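You operate a simulated robot arm through the tools that you are given. There is no shell and no other tool. Be economical: measure what you need, move in short steps, check, and stop when the job is done.

The job below is to be done with a simulated robot arm. You get a single attempt, and the scene is never put back.

## Task
Swap the Thimbleoak plate for the Brindmere plate and lock it in.
Fine: the Thimbleoak plate is in the red drawer of the print unit and goes on the steel worktop beside the unit; leave the other controls. Where these are worked on the way, their far stop is far enough and under half their travel is too little: red drawer.

Only the result counts: the job must be done as asked and must still hold three seconds after the hand-in. Knocking over, shifting, dropping, spilling or breaking anything else fails it.

## Robot
A 7-joint arm with a two-finger parallel gripper on a trunk, on a base that drives. Base frame: it is fixed to the floor where the robot stands at the start and does not move with it; the origin is under the middle of the robot, x ahead of it, y to its left, z up. Lengths are in m, angles in rad, forces in N, time in s.
With the tool pointing down near the work surface it reaches from about 0.38 to 0.88 m from the robot's upright axis, wherever it stands. Its first joint turns from -2.897 to 2.897 rad. Places, roughly: air valve [0.4, -0.3, 1.1]; cartridge clamp [0.6, -0.5, 1.1]; fifth ink knob [0.4, -0.3, 1.1]; first ink knob [0.4, -0.1, 1.1]; fourth ink knob [0.4, -0.3, 1.1]; lamp switch [0.4, 0.2, 1.1]; plate lever [0.4, 0, 1.1]; proof button [0.4, 0.1, 1.1]; red drawer [0.6, 0, 1.3]; roller latch [0.5, -0.3, 1.2]; seat in the red drawer of the print unit [0.6, 0, 1.2]; second ink knob [0.4, -0.1, 1.1]; steel worktop beside the print unit [0.4, -0.5, 1]; third ink knob [0.4, -0.2, 1.1]. Payload 3.43 kg.
The TCP is the grasp point between the finger pads, 0.034 m short of the fingertips. In the tool frame z runs along the fingers and y along their closing line. The gripper opens to 0.128 m. The fingers are 0.024 m wide and 0.012 m thick; the gripper's body (0.048 by 0.13 m) begins 0.096 m behind the TCP.
Orientation is that of the tool frame in the base frame, as [roll, pitch, yaw] about the fixed x, y, z axes, in that order (R = Rz(yaw) Ry(pitch) Rx(roll)). With the fingers straight down and closing along the base's y, the tool's x points along the base's -x, its y along +y and its z along -z.

## Interface
- The arm moves only by the tool apply_moves. Its arguments are lists of equal length, an entry for each row: "dr": the turn, a rotation vector about the tool's x, y, z in rad, a list of three; "translation": the shift along the tool's x, y, z in m, a list of three; "jaw": the opening, from 0 (shut) to 1 (fully open). In form: {"dr": [[wx, wy, wz], ...], "translation": [[x, y, z], ...], "jaw": [jaw, ...]}. A call has 1 to 10 rows; each row is the pose to reach, as a shift and turn from the pose commanded when the call began, along the tool's axes at that moment. Each row takes 0.2 s and may step no farther than 0.05 m and 0.15 rad from the row before; otherwise, or with a gripper value out of range, the whole call is refused. A pose out of reach is approached as far as the arm can. The call stops where the force on the tool passes 90 N (or 10 N more than at its start, if that is more) or the arm is blocked; 0.2 s more then pass. The fingers move at their own pace (about 0.153 m/s each) and stop on an object; they squeeze with about 23 N. The grip force told is the motor's: it shows also when the fingers shut on nothing. Time passes only in rows, and 0.2 s behind the last, so rows that repeat a pose let the fingers close. It gives the time, the measured TCP pose, the force on the tool (base axes), the opening and the grip force at its end, in the units of the frame above (readings bear some noise), with the torque about the TCP (base axes, N m) and any sound that the robot's microphone picked up.
- Cameras (640 x 400 px; columns grow to the right, rows downward): "scene" is now at [0.1757, -0.0297, 1.5524]; the picture's right is [-0.39, -0.92, -0.00], its down [-0.70, 0.30, -0.65] and it looks along [0.59, -0.25, -0.76] (base axes); focal length 264 px, centre (320, 200). "wrist" rides on the gripper at [0.076, -0.011, -0.16] in the tool frame; the picture's right is [0.15, 0.99, 0.00], its down [-0.88, 0.13, -0.46] and it looks along [-0.45, 0.07, 0.89] (tool axes); focal length 234 px, centre (320, 200). There is no depth. A picture from a camera that has moved, and an enlarged one, comes with that camera's place and axes in the base frame and with its lens.
- grab_frame(camera): a new picture of that camera. It takes no simulated time.
- steer(legs): drives the robot by 1 to 6 legs, each [ahead, turn to the left] in m and rad, along the robot's own axes; the way and the turn of a leg run together, so that a leg with both is an arc; at most 1.5 m and 3.142 rad a leg. The arm and the cameras ride along, it lands a little off, and it stops where it bumps. It gives what a move gives.
- aim_head(pan, tilt): turns the head with the scene camera to pan (to the left, within 2.304 rad either way) and tilt (down, from -0.506 to 1.204), counted from straight ahead of the robot. It gives what a move gives.
- enlarge(camera, box): a new picture of the part [left, top, right, bottom] of that camera's present view, enlarged. It takes no simulated time.
- close_job(): hands the job in; it is judged then, once.

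Work in short steps. Places have to be worked out from the pictures, the camera data and where the tool is seen: move nearer, look again, correct. Check each grasp and each placing, and mend what went wrong. You have 120 turns and 98 pictures in all, those below and enlarged ones among them. Open the gripper and draw the arm clear of the work before you hand the job in, unless the task says otherwise; then end with one line.

The tools are called after "Emit:" by a JSON object that holds its "fn" and its "kwargs". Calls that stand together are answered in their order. apply_moves: Moves the arm, as the interface text tells. Its arguments: {"type":"object","properties":{"dr":{"type":"array","items":{"type":"array","items":{"type":"number"}}},"translation":{"type":"array","items":{"type":"array","items":{"type":"number"}}},"jaw":{"type":"array","items":{"type":"number"}}},"required":["dr","translation","jaw"]} The other tools are called the same way: steer (legs) drives the base; aim_head (pan, tilt) turns the head that bears the scene camera; grab_frame (camera) takes a picture; enlarge (camera, box) takes an enlarged picture of a part of a camera's view; close_job () hands the job in.

At the start:

```text
time_s: 0.0
ee_pos: [0.4403, -0.3522, 1.1498]
ee_rot: [-3.141, 0.001, 3.141]
contact_force: [-0.9, -0.5, -0.3]
moment: [0.01, 0.02, 0.02]
gripper_width: 0.1281
grip_force: 0.2
robot x, y, heading: [0.0011, 0.0022, -0.002]
head pan, tilt: [-0.407, 0.869]
```

scene: 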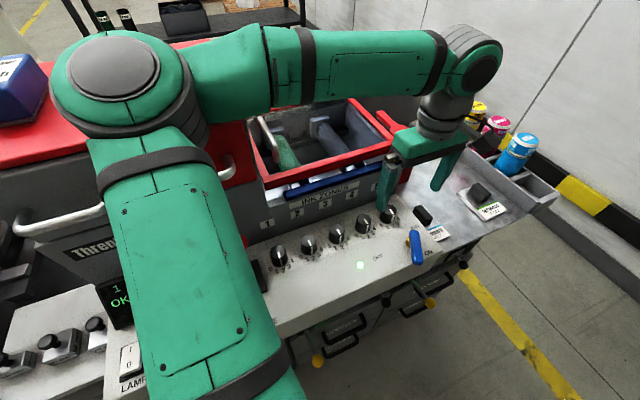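
wrist: 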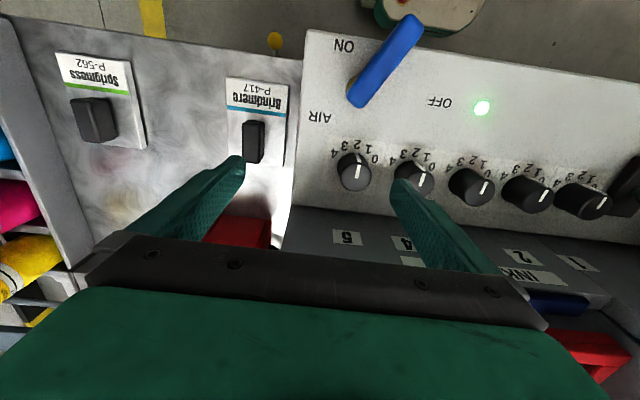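

The pictures show two plates (Brindmere, Sprigmess) on the worktop, and the arm hides much of the unit. I look with the head at the left part of the unit.

Emit:
{"fn": "aim_head", "kwargs": {"pan": 0.1, "tilt": 0.75}}

Emit:
{"fn": "grab_frame", "kwargs": {"camera": "scene"}}

Emit:
{"fn": "enlarge", "kwargs": {"camera": "wrist", "box": [40, 20, 340, 220]}}

```text
time_s: 0.9
ee_pos: [0.441, -0.3523, 1.1502]
ee_rot: [3.14, 0.0, -3.142]
contact_force: [0.2, 0.4, -0.3]
moment: [0.01, -0.03, 0.03]
gripper_width: 0.1281
grip_force: 0.1
robot x, y, heading: [0.0016, 0.0021, 0.001]
head pan, tilt: [0.099, 0.75]
```

```text
95 pictures are left
camera scene: at [0.1873, 0.0089, 1.5619], right [0.1, -1.0, 0.0], down [-0.68, -0.07, -0.73], along [0.73, 0.07, -0.68], focal length 264 px, centre (320, 200)
```

scene: 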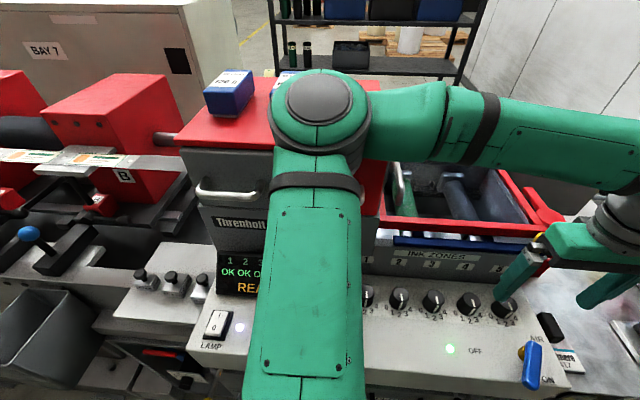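

```text
2.00 times, centred on (190, 120) of wrist
camera zoom: at [0.367, -0.363, 1.31], right [-0.15, 0.99, 0.0], down [0.88, 0.13, 0.46], along [0.45, 0.07, -0.89], focal length 468 px, centre (580, 360)
```

zoom: 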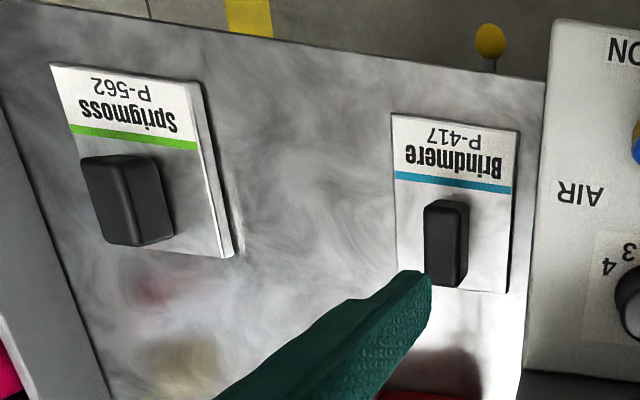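

The arm hides the lever and drawer front. I raise the hand and look from the wrist camera.

Emit:
{"fn": "apply_moves", "kwargs": {"dr": [[0, 0, 0], [0, 0, 0], [0, 0, 0], [0, 0, 0], [0, 0, 0], [0, 0, 0], [0, 0, 0], [0, 0, 0]], "translation": [[0, 0, -0.05], [0, 0, -0.1], [0, 0, -0.15], [0, 0, -0.2], [0.02, 0.04, -0.22], [0.02, 0.08, -0.24], [0.02, 0.12, -0.25], [0.02, 0.16, -0.25]], "jaw": [1, 1, 1, 1, 1, 1, 1, 1]}}

Emit:
{"fn": "grab_frame", "kwargs": {"camera": "wrist"}}

Emit:
{"fn": "grab_frame", "kwargs": {"camera": "scene"}}

```text
time_s: 2.7
ee_pos: [0.4213, -0.1921, 1.3992]
ee_rot: [-3.141, 0.0, 3.14]
contact_force: [0.4, -1.3, 0.4]
moment: [0.07, 0.02, 0.0]
gripper_width: 0.1281
grip_force: 0.1
robot x, y, heading: [-0.0011, 0.0003, -0.0]
head pan, tilt: [0.099, 0.75]
```

```text
93 pictures are left
camera wrist: at [0.3449, -0.2031, 1.5598], right [-0.15, 0.99, 0.0], down [0.88, 0.13, 0.46], along [0.45, 0.07, -0.89], focal length 234 px, centre (320, 200)
```

wrist: 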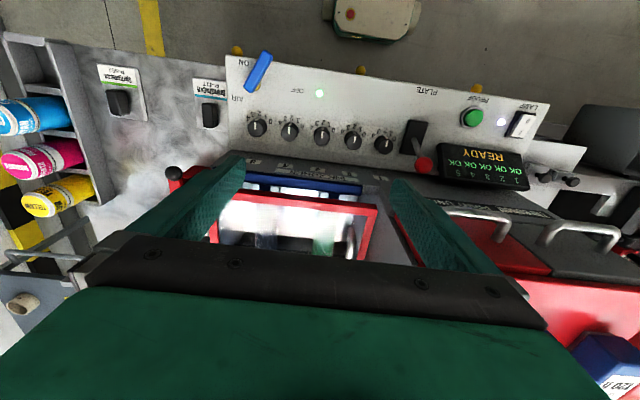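

```text
92 pictures are left
camera scene: at [0.1874, 0.0083, 1.5619], right [0.1, -1.0, 0.0], down [-0.68, -0.07, -0.73], along [0.73, 0.07, -0.68], focal length 264 px, centre (320, 200)
```

scene: 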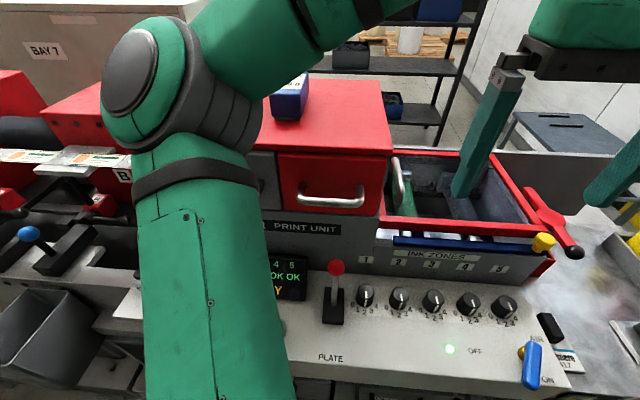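

Now the red drawer with its handle and the PLATE lever (red knob) are visible. I zoom on those.

Emit:
{"fn": "enlarge", "kwargs": {"camera": "scene", "box": [230, 100, 410, 230]}}

Emit:
{"fn": "enlarge", "kwargs": {"camera": "scene", "box": [280, 240, 440, 380]}}

Emit:
{"fn": "enlarge", "kwargs": {"camera": "wrist", "box": [380, 60, 540, 200]}}

```text
3.08 times, centred on (320, 165) of scene
camera zoom: at [0.1874, 0.0083, 1.5619], right [0.1, -1.0, 0.0], down [-0.68, -0.07, -0.73], along [0.73, 0.07, -0.68], focal length 811 px, centre (320, 308)
```

zoom: 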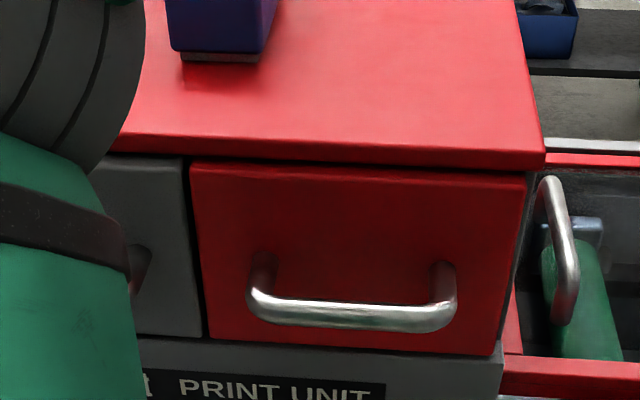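

```text
2.86 times, centred on (360, 310) of scene
camera zoom: at [0.1874, 0.0083, 1.5619], right [0.1, -1.0, 0.0], down [-0.68, -0.07, -0.73], along [0.73, 0.07, -0.68], focal length 753 px, centre (206, -114)
```

zoom: 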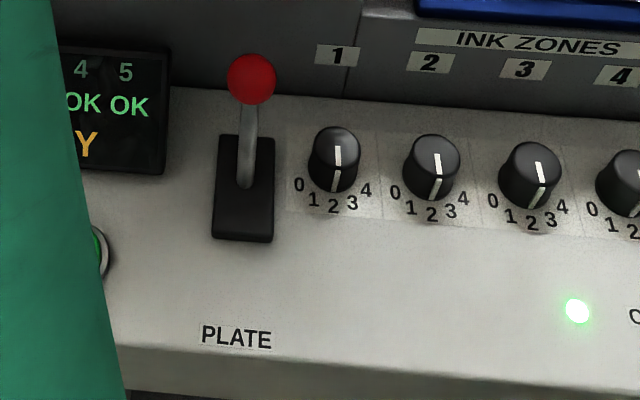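

```text
2.86 times, centred on (460, 130) of wrist
camera zoom: at [0.3449, -0.2031, 1.5598], right [-0.15, 0.99, 0.0], down [0.88, 0.13, 0.46], along [0.45, 0.07, -0.89], focal length 669 px, centre (-80, 400)
```

zoom: 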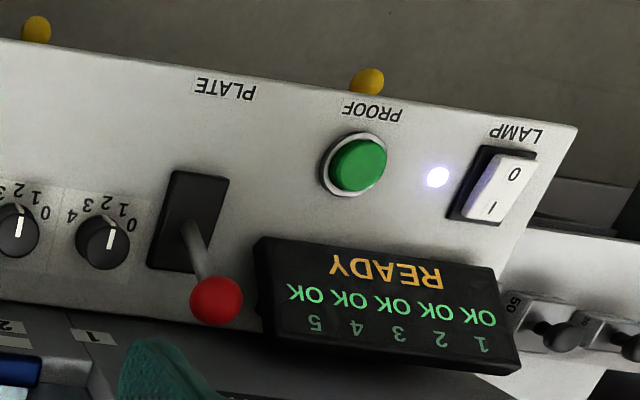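

Triangulating, the handle bar is about (0.45, 0.02, 1.315) and opens toward me; the robot must stand farther back to leave room. I back off 0.22 m.

Emit:
{"fn": "steer", "kwargs": {"legs": [[-0.22, 0]]}}

Emit:
{"fn": "grab_frame", "kwargs": {"camera": "scene"}}

Emit:
{"fn": "grab_frame", "kwargs": {"camera": "wrist"}}

```text
time_s: 4.4
ee_pos: [0.202, -0.1933, 1.3997]
ee_rot: [3.141, 0.001, 3.136]
contact_force: [0.4, 0.2, 0.7]
moment: [0.0, -0.03, 0.01]
gripper_width: 0.128
grip_force: 0.1
robot x, y, heading: [-0.2165, 0.0032, -0.009]
head pan, tilt: [0.099, 0.75]
```

```text
88 pictures are left
camera scene: at [-0.0299, 0.0085, 1.562], right [0.09, -1.0, 0.0], down [-0.68, -0.06, -0.73], along [0.73, 0.07, -0.68], focal length 264 px, centre (320, 200)
```

scene: 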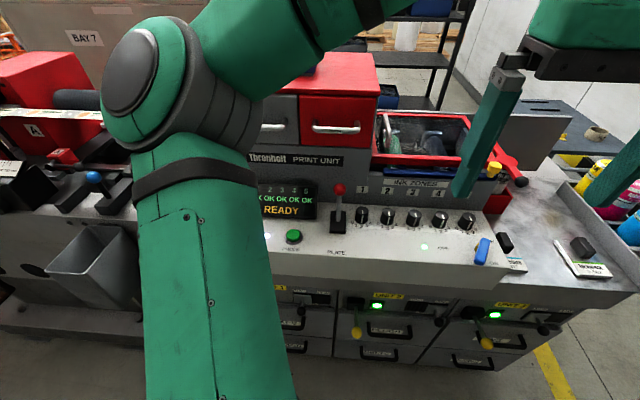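

```text
87 pictures are left
camera wrist: at [0.1266, -0.2042, 1.5598], right [-0.14, 0.99, 0.0], down [0.88, 0.12, 0.46], along [0.45, 0.06, -0.89], focal length 234 px, centre (320, 200)
```

wrist: 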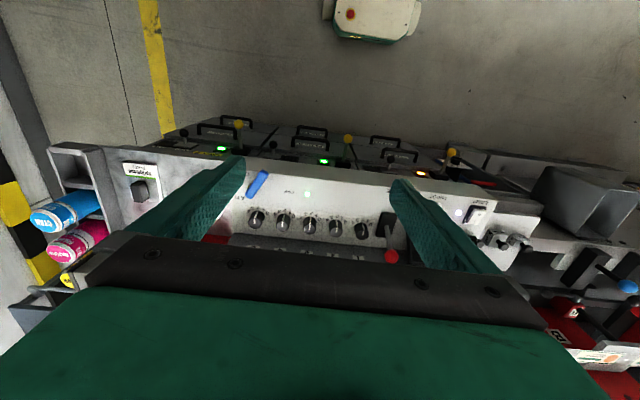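

Triangulating again: handle bar about (0.462, 0.020, 1.303), with about 0.03 m gap to the drawer face. I turn the hand 90° so that it closes along x and move it over the handle with narrowed jaws.

Emit:
{"fn": "apply_moves", "kwargs": {"dr": [[0, 0, 0.14], [0, 0, 0.28], [0, 0, 0.42], [0, 0, 0.56], [0, 0, 0.7], [0, 0, 0.84], [0, 0, 0.98], [0, 0, 1.12], [0, 0, 1.26], [0, 0, 1.4]], "translation": [[-0.01, 0.022, -0.02], [-0.03, 0.044, -0.03], [-0.05, 0.066, -0.03], [-0.07, 0.088, -0.03], [-0.09, 0.11, -0.03], [-0.11, 0.132, -0.03], [-0.13, 0.154, -0.03], [-0.15, 0.176, -0.03], [-0.17, 0.198, -0.03], [-0.19, 0.213, -0.03]], "jaw": [0.27, 0.27, 0.27, 0.27, 0.27, 0.27, 0.27, 0.27, 0.27, 0.27]}}

Emit:
{"fn": "grab_frame", "kwargs": {"camera": "wrist"}}

Emit:
{"fn": "grab_frame", "kwargs": {"camera": "scene"}}

```text
time_s: 6.6
ee_pos: [0.2275, -0.1057, 1.3443]
ee_rot: [3.136, 0.012, 1.763]
contact_force: [0.3, 0.3, 0.3]
moment: [-0.01, 0.02, 0.0]
gripper_width: 0.0344
grip_force: 0.0
out of reach, approached as far as the arm can: row 7, 8, 9, 10
robot x, y, heading: [-0.2183, 0.0018, -0.008]
head pan, tilt: [0.099, 0.75]
```

```text
86 pictures are left
camera wrist: at [0.2027, -0.0317, 1.5028], right [0.94, 0.33, 0.0], down [0.29, -0.83, 0.47], along [0.16, -0.44, -0.88], focal length 234 px, centre (320, 200)
```

wrist: 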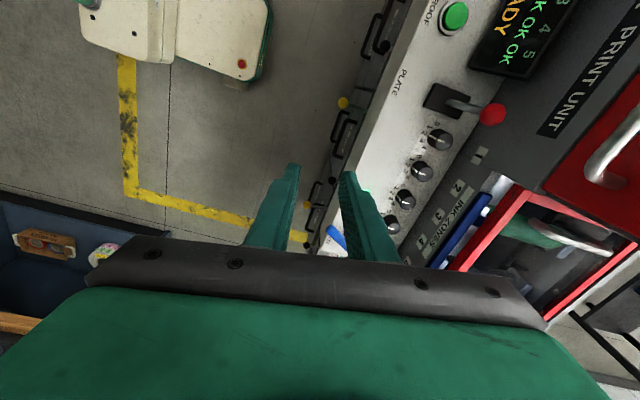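

```text
85 pictures are left
camera scene: at [-0.0299, 0.0087, 1.562], right [0.09, -1.0, 0.0], down [-0.68, -0.06, -0.73], along [0.73, 0.07, -0.68], focal length 264 px, centre (320, 200)
```

scene: 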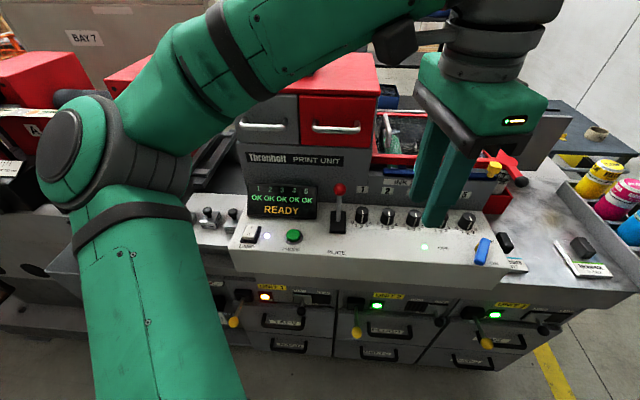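

The pose stopped short of the command. I check with one small row what the reference is now.

Emit:
{"fn": "apply_moves", "kwargs": {"dr": [[0, 0, 0], [0, 0, 0.05]], "translation": [[0, 0.0, 0.01], [0.01, 0.03, 0.0]], "jaw": [0.27, 0.27]}}

```text
time_s: 7.2
ee_pos: [0.2182, -0.1217, 1.3255]
ee_rot: [3.139, 0.0, 1.692]
contact_force: [-0.5, -0.6, 0.7]
moment: [-0.03, -0.02, -0.02]
gripper_width: 0.0346
grip_force: 0.1
out of reach, approached as far as the arm can: row 1, 2
robot x, y, heading: [-0.219, -0.002, -0.006]
head pan, tilt: [0.099, 0.75]
```

The reference is the commanded (unreached) pose, and this wrist turn runs into a joint limit. I unwind and try the opposite quarter turn.

Emit:
{"fn": "apply_moves", "kwargs": {"dr": [[0, 0, -0.14], [0, 0, -0.28], [0, 0, -0.42], [0, 0, -0.56], [0, 0, -0.7], [0, 0, -0.84], [0, 0, -0.98], [0, 0, -1.12], [0, 0, -1.26], [0, 0, -1.4]], "translation": [[-0.02, -0.035, 0.015], [-0.04, -0.07, 0.03], [-0.06, -0.11, 0.045], [-0.08, -0.15, 0.06], [-0.1, -0.18, 0.07], [-0.1, -0.18, 0.07], [-0.1, -0.18, 0.07], [-0.1, -0.18, 0.07], [-0.1, -0.18, 0.07], [-0.1, -0.18, 0.07]], "jaw": [0.27, 0.27, 0.27, 0.27, 0.27, 0.27, 0.27, 0.27, 0.27, 0.27]}}

Emit:
{"fn": "apply_moves", "kwargs": {"dr": [[0, 0, -0.14], [0, 0, -0.28], [0, 0, -0.42], [0, 0, -0.56], [0, 0, -0.7], [0, 0, -0.84], [0, 0, -0.98], [0, 0, -1.12], [0, 0, -1.26], [0, 0, -1.4]], "translation": [[0, 0, 0], [0, 0, 0], [0, 0, 0], [0, 0, 0], [0, 0, 0], [0, 0, 0], [0, 0, 0], [0, 0, 0], [0, 0, 0], [0, 0, 0]], "jaw": [0.27, 0.27, 0.27, 0.27, 0.27, 0.27, 0.27, 0.27, 0.27, 0.27]}}

```text
time_s: 9.4
ee_pos: [0.0538, -0.2455, 1.2544]
ee_rot: [-3.14, 0.001, 3.086]
contact_force: [-0.7, 0.0, 0.2]
moment: [-0.01, -0.02, 0.02]
gripper_width: 0.0347
grip_force: 0.1
robot x, y, heading: [-0.2189, 0.0026, -0.009]
head pan, tilt: [0.099, 0.75]
```

```text
time_s: 11.6
ee_pos: [0.0537, -0.2447, 1.2506]
ee_rot: [3.11, -0.02, -1.798]
contact_force: [-0.3, 0.3, -0.2]
moment: [0.0, -0.02, 0.03]
gripper_width: 0.0345
grip_force: 0.0
robot x, y, heading: [-0.2168, 0.0015, -0.01]
head pan, tilt: [0.099, 0.75]
```

Opposite turn works. Now I move to a point in front of the handle, in steps, rising.

Emit:
{"fn": "apply_moves", "kwargs": {"dr": [[0, 0, -0.02], [0, 0, -0.04], [0, 0, -0.07], [0, 0, -0.09], [0, 0, -0.11], [0, 0, -0.14], [0, 0, -0.16], [0, 0, -0.18], [0, 0, -0.21], [0, 0, -0.226]], "translation": [[-0.01, -0.01, -0.04], [-0.03, -0.03, -0.08], [-0.06, -0.05, -0.11], [-0.09, -0.075, -0.13], [-0.125, -0.1, -0.14], [-0.16, -0.125, -0.15], [-0.195, -0.15, -0.15], [-0.23, -0.18, -0.15], [-0.27, -0.21, -0.15], [-0.307, -0.236, -0.15]], "jaw": [0.27, 0.27, 0.27, 0.27, 0.27, 0.27, 0.27, 0.27, 0.27, 0.27]}}

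Emit:
{"fn": "grab_frame", "kwargs": {"camera": "wrist"}}

Emit:
{"fn": "grab_frame", "kwargs": {"camera": "scene"}}

```text
time_s: 13.8
ee_pos: [0.3516, 0.0006, 1.4026]
ee_rot: [-3.141, -0.001, -1.574]
contact_force: [-0.9, 0.1, 0.5]
moment: [0.02, -0.05, -0.04]
gripper_width: 0.0344
grip_force: 0.0
robot x, y, heading: [-0.2162, 0.0036, -0.004]
head pan, tilt: [0.099, 0.75]
```

```text
84 pictures are left
camera wrist: at [0.3632, -0.0752, 1.5635], right [-0.99, -0.14, 0.0], down [-0.13, 0.88, 0.46], along [-0.07, 0.45, -0.89], focal length 234 px, centre (320, 200)
```

wrist: 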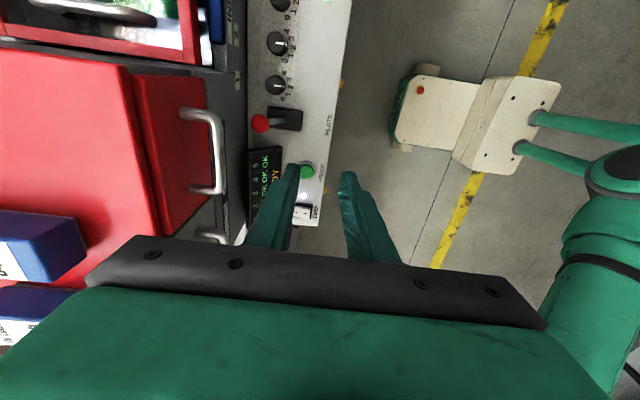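

```text
83 pictures are left
camera scene: at [-0.0301, 0.0083, 1.562], right [0.09, -1.0, 0.0], down [-0.68, -0.06, -0.73], along [0.73, 0.07, -0.68], focal length 264 px, centre (320, 200)
```

scene: 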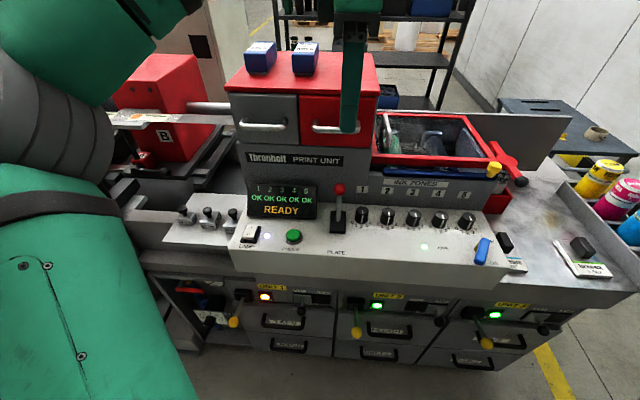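

View is clear now. The bar solves to about (0.464, 0.015, 1.305), the face at x≈0.50. I move over it and lower to TCP z≈1.315.

Emit:
{"fn": "apply_moves", "kwargs": {"dr": [[0, 0, 0], [0, 0, 0], [0, 0, 0], [0, 0, 0], [0, 0, 0], [0, 0, 0]], "translation": [[-0.01, -0.045, 0], [-0.015, -0.09, 0], [-0.015, -0.112, 0], [-0.015, -0.112, 0.03], [-0.015, -0.112, 0.06], [-0.015, -0.112, 0.087]], "jaw": [0.27, 0.27, 0.27, 0.27, 0.27, 0.27]}}

Emit:
{"fn": "grab_frame", "kwargs": {"camera": "wrist"}}

Emit:
{"fn": "enlarge", "kwargs": {"camera": "scene", "box": [240, 50, 440, 190]}}

```text
time_s: 15.2
ee_pos: [0.4628, 0.0163, 1.3165]
ee_rot: [-3.141, 0.002, -1.573]
contact_force: [-0.8, -0.8, 0.9]
moment: [0.01, -0.02, 0.03]
gripper_width: 0.0346
grip_force: 0.1
robot x, y, heading: [-0.2179, -0.0013, -0.008]
head pan, tilt: [0.099, 0.75]
```

```text
82 pictures are left
camera wrist: at [0.4749, -0.0597, 1.4771], right [-0.99, -0.14, 0.0], down [-0.13, 0.88, 0.46], along [-0.07, 0.45, -0.89], focal length 234 px, centre (320, 200)
```

wrist: 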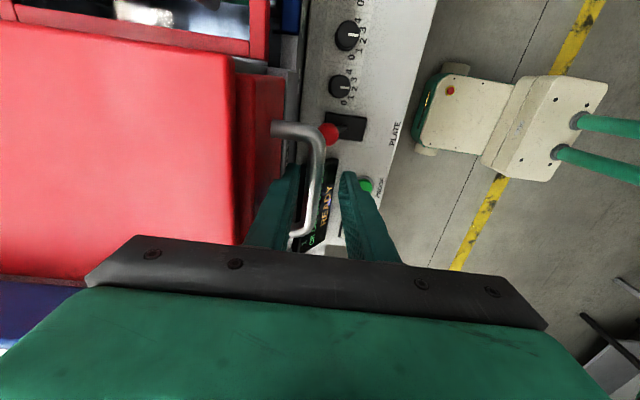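

```text
2.86 times, centred on (340, 120) of scene
camera zoom: at [-0.03, 0.0084, 1.562], right [0.09, -1.0, 0.0], down [-0.68, -0.06, -0.73], along [0.73, 0.07, -0.68], focal length 753 px, centre (263, 429)
```

zoom: 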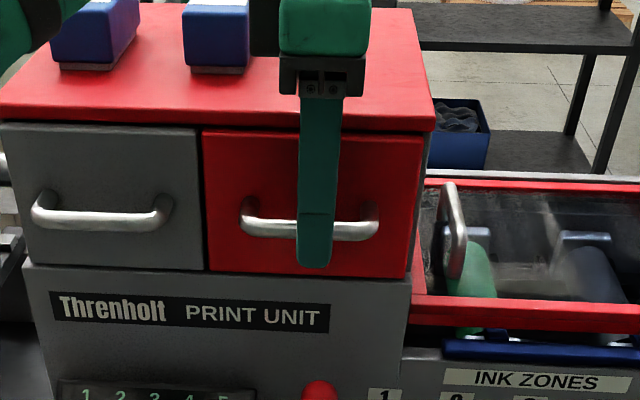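

The bar sits between the fingers. I close on it.

Emit:
{"fn": "apply_moves", "kwargs": {"dr": [[0, 0, 0], [0, 0, 0]], "translation": [[0, 0, 0], [0, 0, 0]], "jaw": [0, 0]}}

```text
time_s: 15.8
ee_pos: [0.468, 0.016, 1.3158]
ee_rot: [-3.134, -0.003, -1.568]
contact_force: [59.8, -2.7, 17.2]
moment: [0.19, -1.33, 1.07]
gripper_width: 0.0138
grip_force: 45.2
robot x, y, heading: [-0.2156, 0.0024, -0.015]
head pan, tilt: [0.099, 0.75]
```

Gripped (0.0138 wide) but the bar lies a bit farther in x. I relax by 6 mm, then pull out gently.

Emit:
{"fn": "apply_moves", "kwargs": {"dr": [[0, 0, 0], [0, 0, 0]], "translation": [[0, -0.006, 0], [0, -0.006, 0]], "jaw": [0, 0]}}

Emit:
{"fn": "apply_moves", "kwargs": {"dr": [[0, 0, 0], [0, 0, 0], [0, 0, 0], [0, 0, 0]], "translation": [[0, 0.01, 0], [0, 0.02, 0], [0, 0.03, 0], [0, 0.04, 0]], "jaw": [0, 0, 0, 0]}}

```text
time_s: 16.4
ee_pos: [0.4686, 0.016, 1.3173]
ee_rot: [3.139, 0.0, -1.573]
contact_force: [18.4, -1.5, 11.5]
moment: [-1.36, -0.5, 1.12]
gripper_width: 0.014
grip_force: 45.1
robot x, y, heading: [-0.2164, 0.0012, -0.007]
head pan, tilt: [0.099, 0.75]
```

```text
time_s: 16.9
ee_pos: [0.4678, 0.0155, 1.3174]
ee_rot: [-3.118, -0.005, -1.56]
contact_force: [33.1, -4.4, -13.2]
moment: [-0.01, -0.71, 1.19]
gripper_width: 0.0135
grip_force: 45.5
robot x, y, heading: [-0.2176, 0.0036, -0.007]
head pan, tilt: [0.099, 0.75]
stopped in row 2: the force on the tool passed its limit at 94 N (the readings are from after the stop); the commanded pose is now the measured one
```

The drawer is held at over 90 N, so it is interlocked, presumably by the PLATE lever in its back position. I release the handle and back away to work that lever.

Emit:
{"fn": "apply_moves", "kwargs": {"dr": [[0, 0, 0], [0, 0, 0], [0, 0, 0], [0, 0, 0], [0, 0, 0], [0, 0, 0], [0, 0, 0]], "translation": [[0, 0, 0], [0, 0, 0], [0, 0, -0.04], [0, 0, -0.08], [0, 0.05, -0.08], [0, 0.1, -0.08], [0, 0.15, -0.08]], "jaw": [0.27, 0.27, 0.27, 0.27, 0.27, 0.27, 0.27]}}

Emit:
{"fn": "apply_moves", "kwargs": {"dr": [[0, 0, 0.14], [0, 0, 0.28], [0, 0, 0.42], [0, 0, 0.56], [0, 0, 0.7], [0, 0, 0.84], [0, 0, 0.98], [0, 0, 1.12], [0, 0, 1.26], [0, 0, 1.4]], "translation": [[0, 0, 0], [0, 0, 0], [0, 0, 0], [0, 0, 0], [0, 0, 0.02], [0, 0, 0.04], [0, 0, 0.06], [0, 0, 0.08], [0, 0, 0.1], [0, 0, 0.12]], "jaw": [0.4, 0.4, 0.4, 0.4, 0.4, 0.4, 0.4, 0.4, 0.4, 0.4]}}

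Emit:
{"fn": "grab_frame", "kwargs": {"camera": "scene"}}

```text
time_s: 18.5
ee_pos: [0.3126, 0.0182, 1.3974]
ee_rot: [-3.125, -0.004, -1.565]
contact_force: [0.7, -0.2, 0.0]
moment: [0.02, 0.06, -0.01]
gripper_width: 0.0346
grip_force: 0.0
robot x, y, heading: [-0.2194, -0.0015, -0.008]
head pan, tilt: [0.099, 0.75]
```

```text
time_s: 20.7
ee_pos: [0.3174, 0.0157, 1.2742]
ee_rot: [-3.134, 0.02, -2.968]
contact_force: [0.4, -0.9, 0.2]
moment: [-0.01, -0.01, 0.03]
gripper_width: 0.051
grip_force: 0.1
robot x, y, heading: [-0.2159, -0.0001, -0.006]
head pan, tilt: [0.099, 0.75]
```

```text
80 pictures are left
camera scene: at [-0.0293, 0.0085, 1.562], right [0.09, -1.0, 0.0], down [-0.68, -0.06, -0.73], along [0.73, 0.07, -0.68], focal length 264 px, centre (320, 200)
```

scene: 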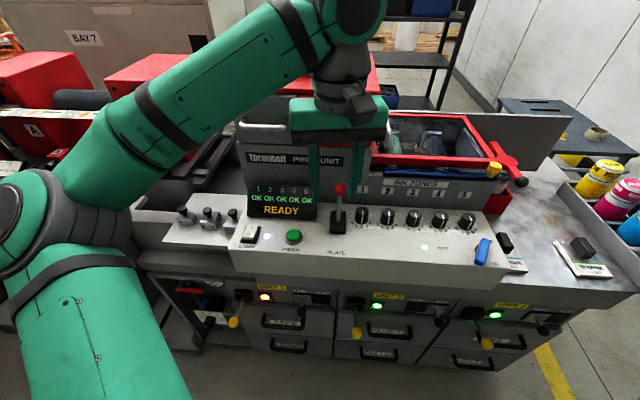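

Next I finish the yaw, then tilt the tool 0.7 rad forward.

Emit:
{"fn": "apply_moves", "kwargs": {"dr": [[0, 0, 0.09], [0, 0, 0.174]], "translation": [[0, 0, 0], [0, 0, 0]], "jaw": [0.45, 0.45]}}

Emit:
{"fn": "apply_moves", "kwargs": {"dr": [[0, -0.14, 0], [0, -0.28, 0], [0, -0.42, 0], [0, -0.56, 0], [0, -0.7, 0]], "translation": [[0, 0, 0], [0, 0, 0], [0, 0, 0], [0, 0, 0], [0, 0, 0]], "jaw": [0.45, 0.45, 0.45, 0.45, 0.45]}}

Emit:
{"fn": "grab_frame", "kwargs": {"camera": "wrist"}}

Emit:
{"fn": "grab_frame", "kwargs": {"camera": "scene"}}

```text
time_s: 21.3
ee_pos: [0.3153, 0.015, 1.2756]
ee_rot: [-3.138, 0.021, -3.139]
contact_force: [-0.2, -0.4, 0.6]
moment: [0.01, -0.01, -0.01]
gripper_width: 0.0575
grip_force: 0.0
robot x, y, heading: [-0.2179, 0.0019, -0.008]
head pan, tilt: [0.099, 0.75]
```

```text
time_s: 22.5
ee_pos: [0.3139, 0.0167, 1.2761]
ee_rot: [-3.137, 0.722, -3.136]
contact_force: [0.2, -0.1, -0.3]
moment: [-0.02, 0.04, -0.03]
gripper_width: 0.0576
grip_force: 0.1
robot x, y, heading: [-0.2166, -0.0003, -0.008]
head pan, tilt: [0.099, 0.75]
```

```text
79 pictures are left
camera wrist: at [0.1539, 0.0053, 1.3463], right [-0.11, 0.99, -0.1], down [0.36, 0.13, 0.92], along [0.93, 0.07, -0.37], focal length 234 px, centre (320, 200)
```

wrist: 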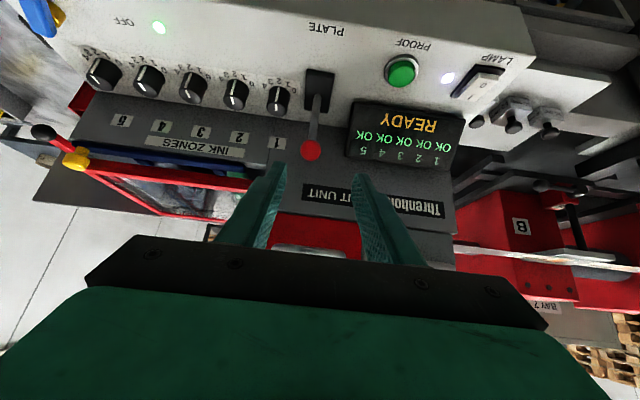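

```text
78 pictures are left
camera scene: at [-0.029, 0.0085, 1.5619], right [0.09, -1.0, 0.0], down [-0.68, -0.06, -0.73], along [0.73, 0.07, -0.68], focal length 264 px, centre (320, 200)
```

scene: 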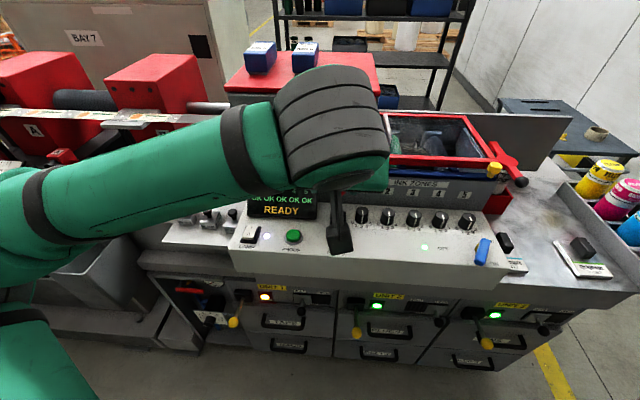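

The knob solves to (0.452, 0.0065, 1.15) from this view too. I advance along the tool axis to it with jaws at about 0.045.

Emit:
{"fn": "apply_moves", "kwargs": {"dr": [[0, 0, 0], [0, 0, 0], [0, 0, 0], [0, 0, 0], [0, 0, 0], [0, 0, 0]], "translation": [[-0.01, -0.01, 0.03], [-0.02, -0.01, 0.065], [-0.02, -0.01, 0.1], [-0.02, -0.01, 0.13], [-0.02, -0.01, 0.16], [-0.02, -0.01, 0.18]], "jaw": [0.36, 0.36, 0.36, 0.36, 0.36, 0.36]}}

Emit:
{"fn": "grab_frame", "kwargs": {"camera": "wrist"}}

```text
time_s: 23.9
ee_pos: [0.4489, 0.0045, 1.1516]
ee_rot: [-3.138, 0.72, -3.136]
contact_force: [-0.5, -0.1, -0.6]
moment: [-0.02, 0.0, 0.07]
gripper_width: 0.0461
grip_force: 0.0
robot x, y, heading: [-0.2156, -0.0012, -0.005]
head pan, tilt: [0.099, 0.75]
```

```text
77 pictures are left
camera wrist: at [0.2873, -0.0057, 1.2227], right [-0.11, 0.99, -0.1], down [0.36, 0.13, 0.92], along [0.93, 0.07, -0.37], focal length 234 px, centre (320, 200)
```

wrist: 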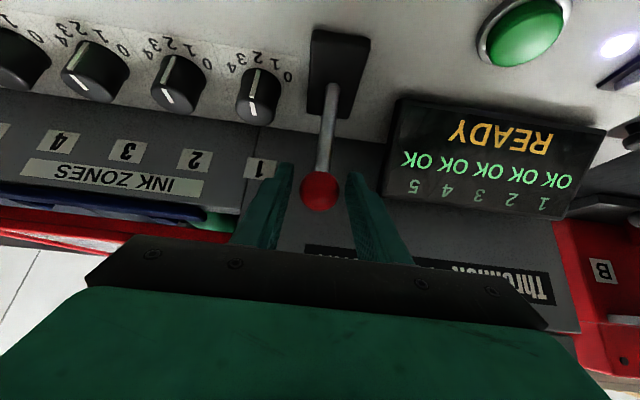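

The ball sits between the pads. I close.

Emit:
{"fn": "apply_moves", "kwargs": {"dr": [[0, 0, 0], [0, 0, 0]], "translation": [[0, 0.001, 0], [0, 0.001, 0]], "jaw": [0, 0]}}

```text
time_s: 24.5
ee_pos: [0.4485, 0.0048, 1.1519]
ee_rot: [-3.137, 0.72, -3.139]
contact_force: [6.7, -13.8, -7.2]
moment: [-0.17, -0.64, -0.21]
gripper_width: 0.031
grip_force: 44.5
robot x, y, heading: [-0.2167, -0.0016, -0.01]
head pan, tilt: [0.099, 0.75]
```

Gripped (0.031 m ball). I pull it toward me along an arc, a bit first.

Emit:
{"fn": "apply_moves", "kwargs": {"dr": [[0, 0, 0], [0, 0, 0], [0, 0, 0], [0, 0, 0]], "translation": [[0.0045, 0.001, -0.0098], [0.0097, 0.001, -0.0192], [0.0165, 0.001, -0.028], [0.0237, 0.001, -0.0367]], "jaw": [0, 0, 0, 0]}}

Emit:
{"fn": "grab_frame", "kwargs": {"camera": "wrist"}}

```text
time_s: 25.5
ee_pos: [0.4083, 0.0035, 1.1661]
ee_rot: [-3.136, 0.719, -3.137]
contact_force: [14.2, -27.3, -10.0]
moment: [-0.25, -1.12, -0.32]
gripper_width: 0.0313
grip_force: 44.5
robot x, y, heading: [-0.2155, -0.0017, -0.002]
head pan, tilt: [0.099, 0.75]
```

```text
76 pictures are left
camera wrist: at [0.2465, -0.0057, 1.2368], right [-0.11, 0.99, -0.1], down [0.36, 0.13, 0.92], along [0.93, 0.07, -0.37], focal length 234 px, centre (320, 200)
```

wrist: 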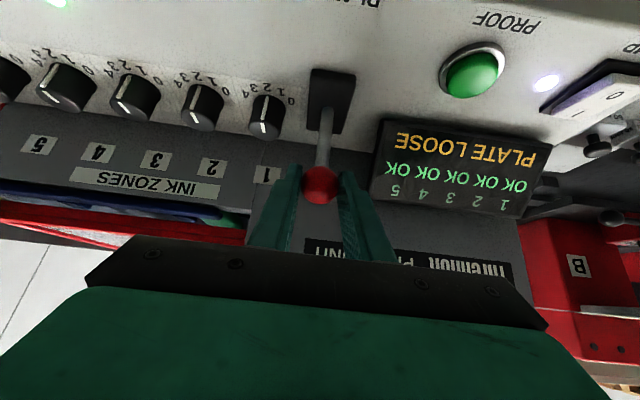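

The display now reads "PLATE LOOSE", so back is locked. I continue toward the front stop.

Emit:
{"fn": "apply_moves", "kwargs": {"dr": [[0, 0, 0], [0, 0, 0], [0, 0, 0], [0, 0, 0]], "translation": [[0.0078, -0.002, -0.0065], [0.0157, -0.003, -0.0124], [0.026, -0.003, -0.016], [0.0367, -0.003, -0.0189]], "jaw": [0, 0, 0, 0]}}

Emit:
{"fn": "grab_frame", "kwargs": {"camera": "wrist"}}

```text
time_s: 26.5
ee_pos: [0.3683, 0.0046, 1.1558]
ee_rot: [-3.14, 0.726, -3.136]
contact_force: [13.0, 0.7, 23.1]
moment: [0.08, -1.1, 0.03]
gripper_width: 0.0311
grip_force: 44.7
robot x, y, heading: [-0.2179, 0.0032, -0.007]
head pan, tilt: [0.099, 0.75]
```

```text
75 pictures are left
camera wrist: at [0.2076, -0.0074, 1.2263], right [-0.12, 0.99, -0.1], down [0.36, 0.13, 0.92], along [0.93, 0.07, -0.37], focal length 234 px, centre (320, 200)
```

wrist: 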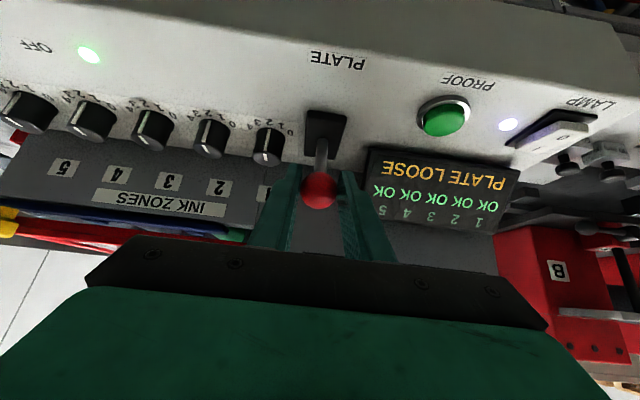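

The lever follows. I push on a little to find its stop.

Emit:
{"fn": "apply_moves", "kwargs": {"dr": [[0, 0, 0], [0, 0, 0]], "translation": [[0.008, 0, -0.0005], [0.016, 0, -0.001]], "jaw": [0, 0]}}

```text
time_s: 27.1
ee_pos: [0.3531, 0.0037, 1.1428]
ee_rot: [-3.137, 0.715, -3.136]
contact_force: [-0.8, -0.9, -0.5]
moment: [0.02, 0.02, 0.01]
gripper_width: 0.0
grip_force: 33.2
robot x, y, heading: [-0.2157, 0.0024, -0.004]
head pan, tilt: [0.099, 0.75]
```

The fingers slipped off the ball, so the lever likely sits at its stop. I back off and look.

Emit:
{"fn": "apply_moves", "kwargs": {"dr": [[0, 0, 0], [0, 0, 0], [0, 0, 0], [0, 0, 0]], "translation": [[0, 0, -0.03], [0, 0, -0.07], [0, 0, -0.11], [0, 0, -0.15]], "jaw": [0, 0, 0, 0.27]}}

Emit:
{"fn": "grab_frame", "kwargs": {"camera": "wrist"}}

Emit:
{"fn": "grab_frame", "kwargs": {"camera": "scene"}}

```text
time_s: 28.1
ee_pos: [0.2546, 0.0059, 1.2589]
ee_rot: [-3.138, 0.72, -3.137]
contact_force: [-0.1, 0.3, 0.0]
moment: [-0.01, 0.0, 0.02]
gripper_width: 0.0346
grip_force: 0.1
robot x, y, heading: [-0.215, 0.0009, -0.007]
head pan, tilt: [0.099, 0.75]
```

```text
74 pictures are left
camera wrist: at [0.0931, -0.0053, 1.3306], right [-0.11, 0.99, -0.1], down [0.36, 0.13, 0.92], along [0.93, 0.07, -0.37], focal length 234 px, centre (320, 200)
```

wrist: 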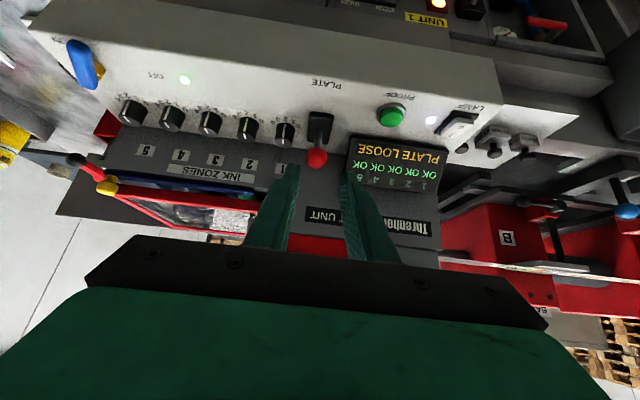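

```text
73 pictures are left
camera scene: at [-0.0289, 0.0084, 1.5619], right [0.09, -1.0, 0.0], down [-0.68, -0.06, -0.73], along [0.73, 0.07, -0.68], focal length 264 px, centre (320, 200)
```

scene: 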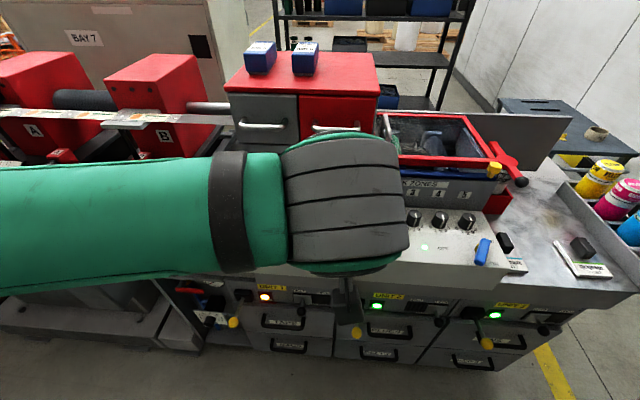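

Display still reads PLATE LOOSE and the knob sits forward (x≈0.385). I un-tilt while rising, then turn the quarter back toward the handle pose.

Emit:
{"fn": "apply_moves", "kwargs": {"dr": [[0, 0.144, 0], [0, 0.288, 0], [0, 0.432, 0], [0, 0.576, 0], [0, 0.72, 0]], "translation": [[-0.013, 0, -0.015], [-0.026, 0, -0.03], [-0.04, 0, -0.045], [-0.053, 0, -0.06], [-0.066, 0, -0.075]], "jaw": [0.27, 0.27, 0.27, 0.27, 0.27]}}

Emit:
{"fn": "apply_moves", "kwargs": {"dr": [[0, 0, -0.14], [0, 0, -0.28], [0, 0, -0.42], [0, 0, -0.56], [0, 0, -0.7], [0, 0, -0.84], [0, 0, -0.98], [0, 0, -1.12], [0, 0, -1.26], [0, 0, -1.4]], "translation": [[-0.01, 0, 0], [-0.02, 0, -0.01], [-0.03, 0, -0.02], [-0.04, 0, -0.03], [-0.05, 0, -0.04], [-0.06, 0, -0.04], [-0.07, 0.01, -0.04], [-0.08, 0.01, -0.04], [-0.09, 0.01, -0.04], [-0.1, 0.01, -0.04]], "jaw": [0.27, 0.27, 0.27, 0.27, 0.27, 0.27, 0.27, 0.27, 0.27, 0.27]}}

```text
time_s: 29.3
ee_pos: [0.2549, 0.0038, 1.362]
ee_rot: [-3.139, -0.002, -3.136]
contact_force: [0.0, 0.1, 0.7]
moment: [-0.05, -0.05, -0.02]
gripper_width: 0.0345
grip_force: 0.1
robot x, y, heading: [-0.2111, -0.0014, -0.005]
head pan, tilt: [0.099, 0.75]
```

```text
time_s: 31.5
ee_pos: [0.3561, 0.0147, 1.3974]
ee_rot: [3.141, -0.004, -1.737]
contact_force: [-0.3, 0.4, -0.9]
moment: [0.03, -0.02, 0.01]
gripper_width: 0.0346
grip_force: 0.0
robot x, y, heading: [-0.2211, 0.0005, -0.009]
head pan, tilt: [0.099, 0.75]
```

I finish the yaw and go onto the handle at x=0.468.

Emit:
{"fn": "apply_moves", "kwargs": {"dr": [[0, 0, -0.08], [0, 0, -0.166], [0, 0, -0.166], [0, 0, -0.166], [0, 0, -0.166], [0, 0, -0.166], [0, 0, -0.166], [0, 0, -0.166]], "translation": [[-0.008, -0.045, 0], [-0.016, -0.09, 0], [-0.0195, -0.111, 0], [-0.0195, -0.111, 0.03], [-0.0195, -0.111, 0.06], [-0.0195, -0.111, 0.081], [-0.0195, -0.111, 0.081], [-0.0195, -0.111, 0.081]], "jaw": [0.27, 0.27, 0.27, 0.27, 0.27, 0.27, 0, 0]}}

```text
time_s: 33.3
ee_pos: [0.4685, 0.0123, 1.3187]
ee_rot: [-3.141, -0.004, -1.571]
contact_force: [2.7, -0.9, 4.8]
moment: [0.02, -0.07, 1.14]
gripper_width: 0.0138
grip_force: 45.2
robot x, y, heading: [-0.2168, 0.0007, -0.012]
head pan, tilt: [0.099, 0.75]
```

Gripped on the bar with little side force. I pull out again.

Emit:
{"fn": "apply_moves", "kwargs": {"dr": [[0, 0, 0], [0, 0, 0], [0, 0, 0], [0, 0, 0], [0, 0, 0], [0, 0, 0]], "translation": [[0, 0.01, 0], [0, 0.02, 0], [0, 0.035, 0], [0, 0.05, 0], [0, 0.065, 0], [0, 0.08, 0]], "jaw": [0, 0, 0, 0, 0, 0]}}

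Emit:
{"fn": "grab_frame", "kwargs": {"camera": "scene"}}

```text
time_s: 34.7
ee_pos: [0.3868, 0.0116, 1.3181]
ee_rot: [3.141, -0.005, -1.576]
contact_force: [0.5, -34.3, 13.0]
moment: [-0.94, 0.02, 1.08]
gripper_width: 0.0143
grip_force: 45.1
robot x, y, heading: [-0.2152, 0.0009, -0.008]
head pan, tilt: [0.099, 0.75]
```

```text
72 pictures are left
camera scene: at [-0.0296, 0.0067, 1.562], right [0.09, -1.0, 0.0], down [-0.68, -0.06, -0.73], along [0.73, 0.07, -0.68], focal length 264 px, centre (320, 200)
```

scene: 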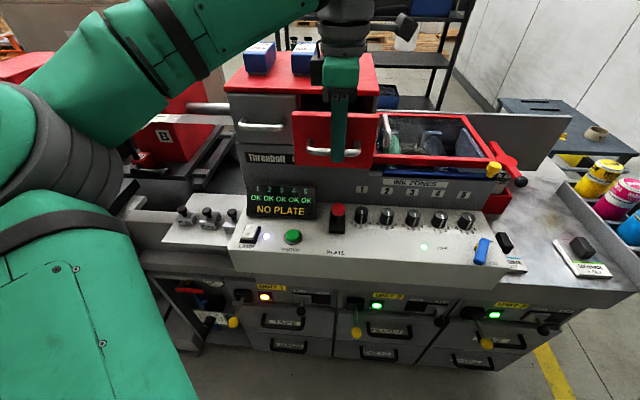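

The drawer slides out. I keep pulling in steps.

Emit:
{"fn": "apply_moves", "kwargs": {"dr": [[0, 0, 0], [0, 0, 0], [0, 0, 0], [0, 0, 0], [0, 0, 0], [0, 0, 0], [0, 0, 0], [0, 0, 0]], "translation": [[0.002, 0.015, 0], [0.003, 0.03, 0], [0.003, 0.045, 0], [0.003, 0.06, 0], [0.003, 0.075, 0], [0.003, 0.09, 0], [0.003, 0.105, 0], [0.003, 0.12, 0]], "jaw": [0, 0, 0, 0, 0, 0, 0, 0]}}

Emit:
{"fn": "grab_frame", "kwargs": {"camera": "scene"}}

```text
time_s: 36.5
ee_pos: [0.2678, 0.0132, 1.3188]
ee_rot: [3.137, -0.002, -1.572]
contact_force: [-0.9, -18.7, -32.5]
moment: [-0.44, -0.03, 1.1]
gripper_width: 0.0137
grip_force: 44.7
robot x, y, heading: [-0.2181, -0.0023, -0.011]
head pan, tilt: [0.099, 0.75]
```

```text
71 pictures are left
camera scene: at [-0.0285, 0.0075, 1.5619], right [0.09, -1.0, 0.0], down [-0.68, -0.06, -0.73], along [0.73, 0.07, -0.68], focal length 264 px, centre (320, 200)
```

scene: 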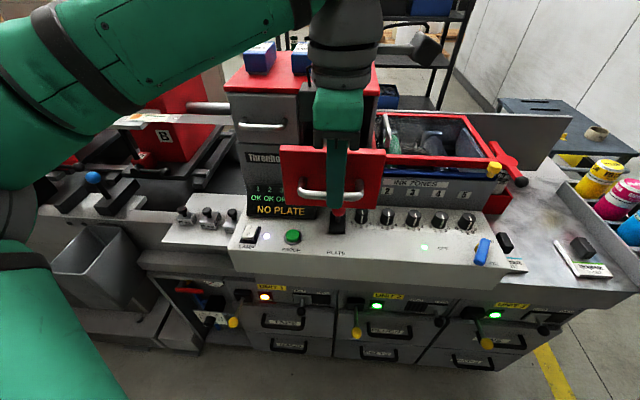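

0.20 m out without a stop yet. I continue a bit in small steps.

Emit:
{"fn": "apply_moves", "kwargs": {"dr": [[0, 0, 0], [0, 0, 0], [0, 0, 0], [0, 0, 0], [0, 0, 0], [0, 0, 0]], "translation": [[0.001, 0.01, -0.002], [0.002, 0.02, -0.002], [0.002, 0.03, -0.002], [0.002, 0.04, -0.002], [0.002, 0.05, -0.002], [0.002, 0.06, -0.002]], "jaw": [0, 0, 0, 0, 0, 0]}}

Emit:
{"fn": "grab_frame", "kwargs": {"camera": "wrist"}}

```text
time_s: 37.1
ee_pos: [0.2604, 0.0123, 1.3205]
ee_rot: [-3.123, -0.008, -1.552]
contact_force: [44.6, -6.7, -25.1]
moment: [-0.1, -0.95, 0.73]
gripper_width: 0.0137
grip_force: 45.2
robot x, y, heading: [-0.2185, -0.0001, -0.002]
head pan, tilt: [0.099, 0.75]
stopped in row 3: the force on the tool passed its limit at 96 N (the readings are from after the stop); the commanded pose is now the measured one
```

```text
70 pictures are left
camera wrist: at [0.2695, -0.0612, 1.4821], right [-0.99, -0.17, -0.02], down [-0.16, 0.88, 0.45], along [-0.06, 0.44, -0.89], focal length 234 px, centre (320, 200)
```

wrist: 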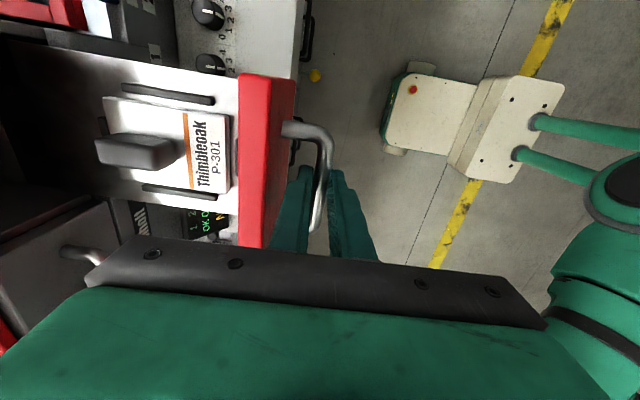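

Drawer is at its far stop and the Thimbleoak plate P-301 is in it, its grip block toward the back. I release, rise, and turn the hand to close along y.

Emit:
{"fn": "apply_moves", "kwargs": {"dr": [[0, 0, 0], [0, 0, 0], [0, 0, 0], [0, 0, 0], [0, 0, 0]], "translation": [[0, 0, 0], [0, 0, 0], [0, 0, -0.04], [0, 0, -0.08], [0, 0, -0.11]], "jaw": [0.25, 0.25, 0.25, 0.25, 0.25]}}

Emit:
{"fn": "apply_moves", "kwargs": {"dr": [[0, 0, 0.14], [0, 0, 0.28], [0, 0, 0.42], [0, 0, 0.56], [0, 0, 0.7], [0, 0, 0.84], [0, 0, 0.98], [0, 0, 1.12], [0, 0, 1.26], [0, 0, 1.4]], "translation": [[0, 0, 0], [0, 0, 0], [0, 0, 0], [0, 0, 0], [0, 0, 0], [0, 0, 0], [0, 0, 0], [0, 0, 0], [0, 0, 0], [0, 0, 0]], "jaw": [0.4, 0.4, 0.4, 0.4, 0.4, 0.4, 0.4, 0.4, 0.4, 0.4]}}

Emit:
{"fn": "grab_frame", "kwargs": {"camera": "wrist"}}

Emit:
{"fn": "grab_frame", "kwargs": {"camera": "scene"}}

```text
time_s: 38.3
ee_pos: [0.2563, 0.0151, 1.43]
ee_rot: [-3.137, -0.022, -1.558]
contact_force: [-0.6, 0.3, -0.7]
moment: [0.06, -0.04, -0.03]
gripper_width: 0.0318
grip_force: 0.1
robot x, y, heading: [-0.2167, 0.0007, -0.007]
head pan, tilt: [0.099, 0.75]
```

```text
time_s: 40.5
ee_pos: [0.2549, 0.0156, 1.4297]
ee_rot: [-3.119, 0.005, -2.96]
contact_force: [0.6, 0.0, 0.2]
moment: [-0.04, -0.02, -0.03]
gripper_width: 0.0511
grip_force: 0.0
robot x, y, heading: [-0.2159, -0.0002, -0.004]
head pan, tilt: [0.099, 0.75]
```

```text
69 pictures are left
camera wrist: at [0.182, -0.0045, 1.589], right [-0.32, 0.95, -0.02], down [0.84, 0.3, 0.46], along [0.44, 0.13, -0.89], focal length 234 px, centre (320, 200)
```

wrist: 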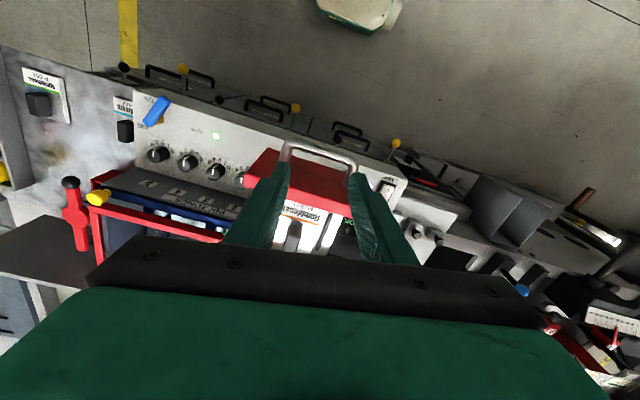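

```text
68 pictures are left
camera scene: at [-0.0288, 0.0087, 1.562], right [0.09, -1.0, 0.0], down [-0.68, -0.06, -0.73], along [0.73, 0.07, -0.68], focal length 264 px, centre (320, 200)
```

scene: 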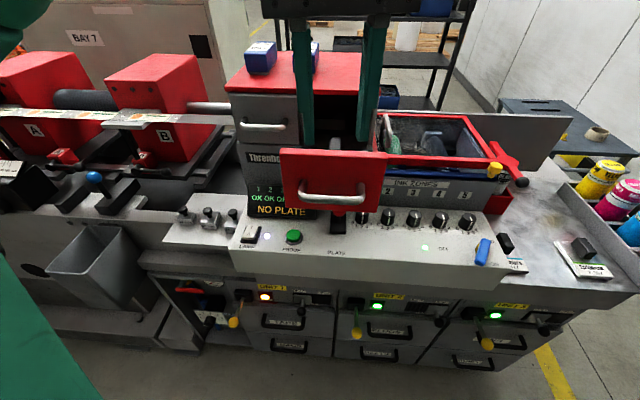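

The block top solves to about (0.413, 0.015, ~1.295). I finish the yaw and hover above it.

Emit:
{"fn": "apply_moves", "kwargs": {"dr": [[0.005, 0, 0.05], [0.01, 0, 0.1], [0.02, 0, 0.15], [0.02, 0, 0.18], [0.02, 0, 0.18]], "translation": [[-0.03, -0.006, 0], [-0.07, -0.013, 0], [-0.11, -0.02, 0], [-0.14, -0.026, 0.01], [-0.152, -0.028, 0.03]], "jaw": [0.5, 0.5, 0.5, 0.5, 0.5]}}

Emit:
{"fn": "grab_frame", "kwargs": {"camera": "wrist"}}

Emit:
{"fn": "grab_frame", "kwargs": {"camera": "scene"}}

```text
time_s: 41.7
ee_pos: [0.4068, 0.0124, 1.4042]
ee_rot: [-3.121, 0.022, -3.14]
contact_force: [-0.7, -0.7, 0.2]
moment: [0.02, -0.01, -0.02]
gripper_width: 0.064
grip_force: 0.0
robot x, y, heading: [-0.215, -0.0016, -0.004]
head pan, tilt: [0.099, 0.75]
```

```text
67 pictures are left
camera wrist: at [0.3286, 0.005, 1.5629], right [-0.15, 0.99, -0.02], down [0.87, 0.14, 0.47], along [0.47, 0.05, -0.88], focal length 234 px, centre (320, 200)
```

wrist: 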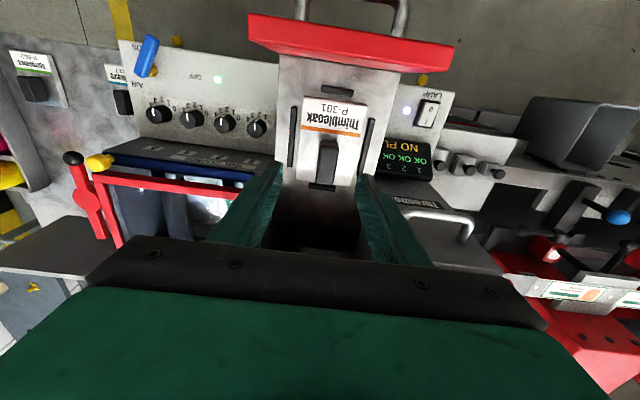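

```text
66 pictures are left
camera scene: at [-0.0291, 0.0086, 1.562], right [0.09, -1.0, 0.0], down [-0.68, -0.06, -0.73], along [0.73, 0.07, -0.68], focal length 264 px, centre (320, 200)
```

scene: 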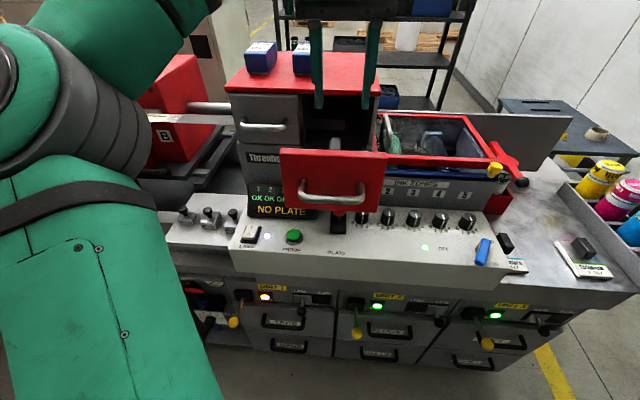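

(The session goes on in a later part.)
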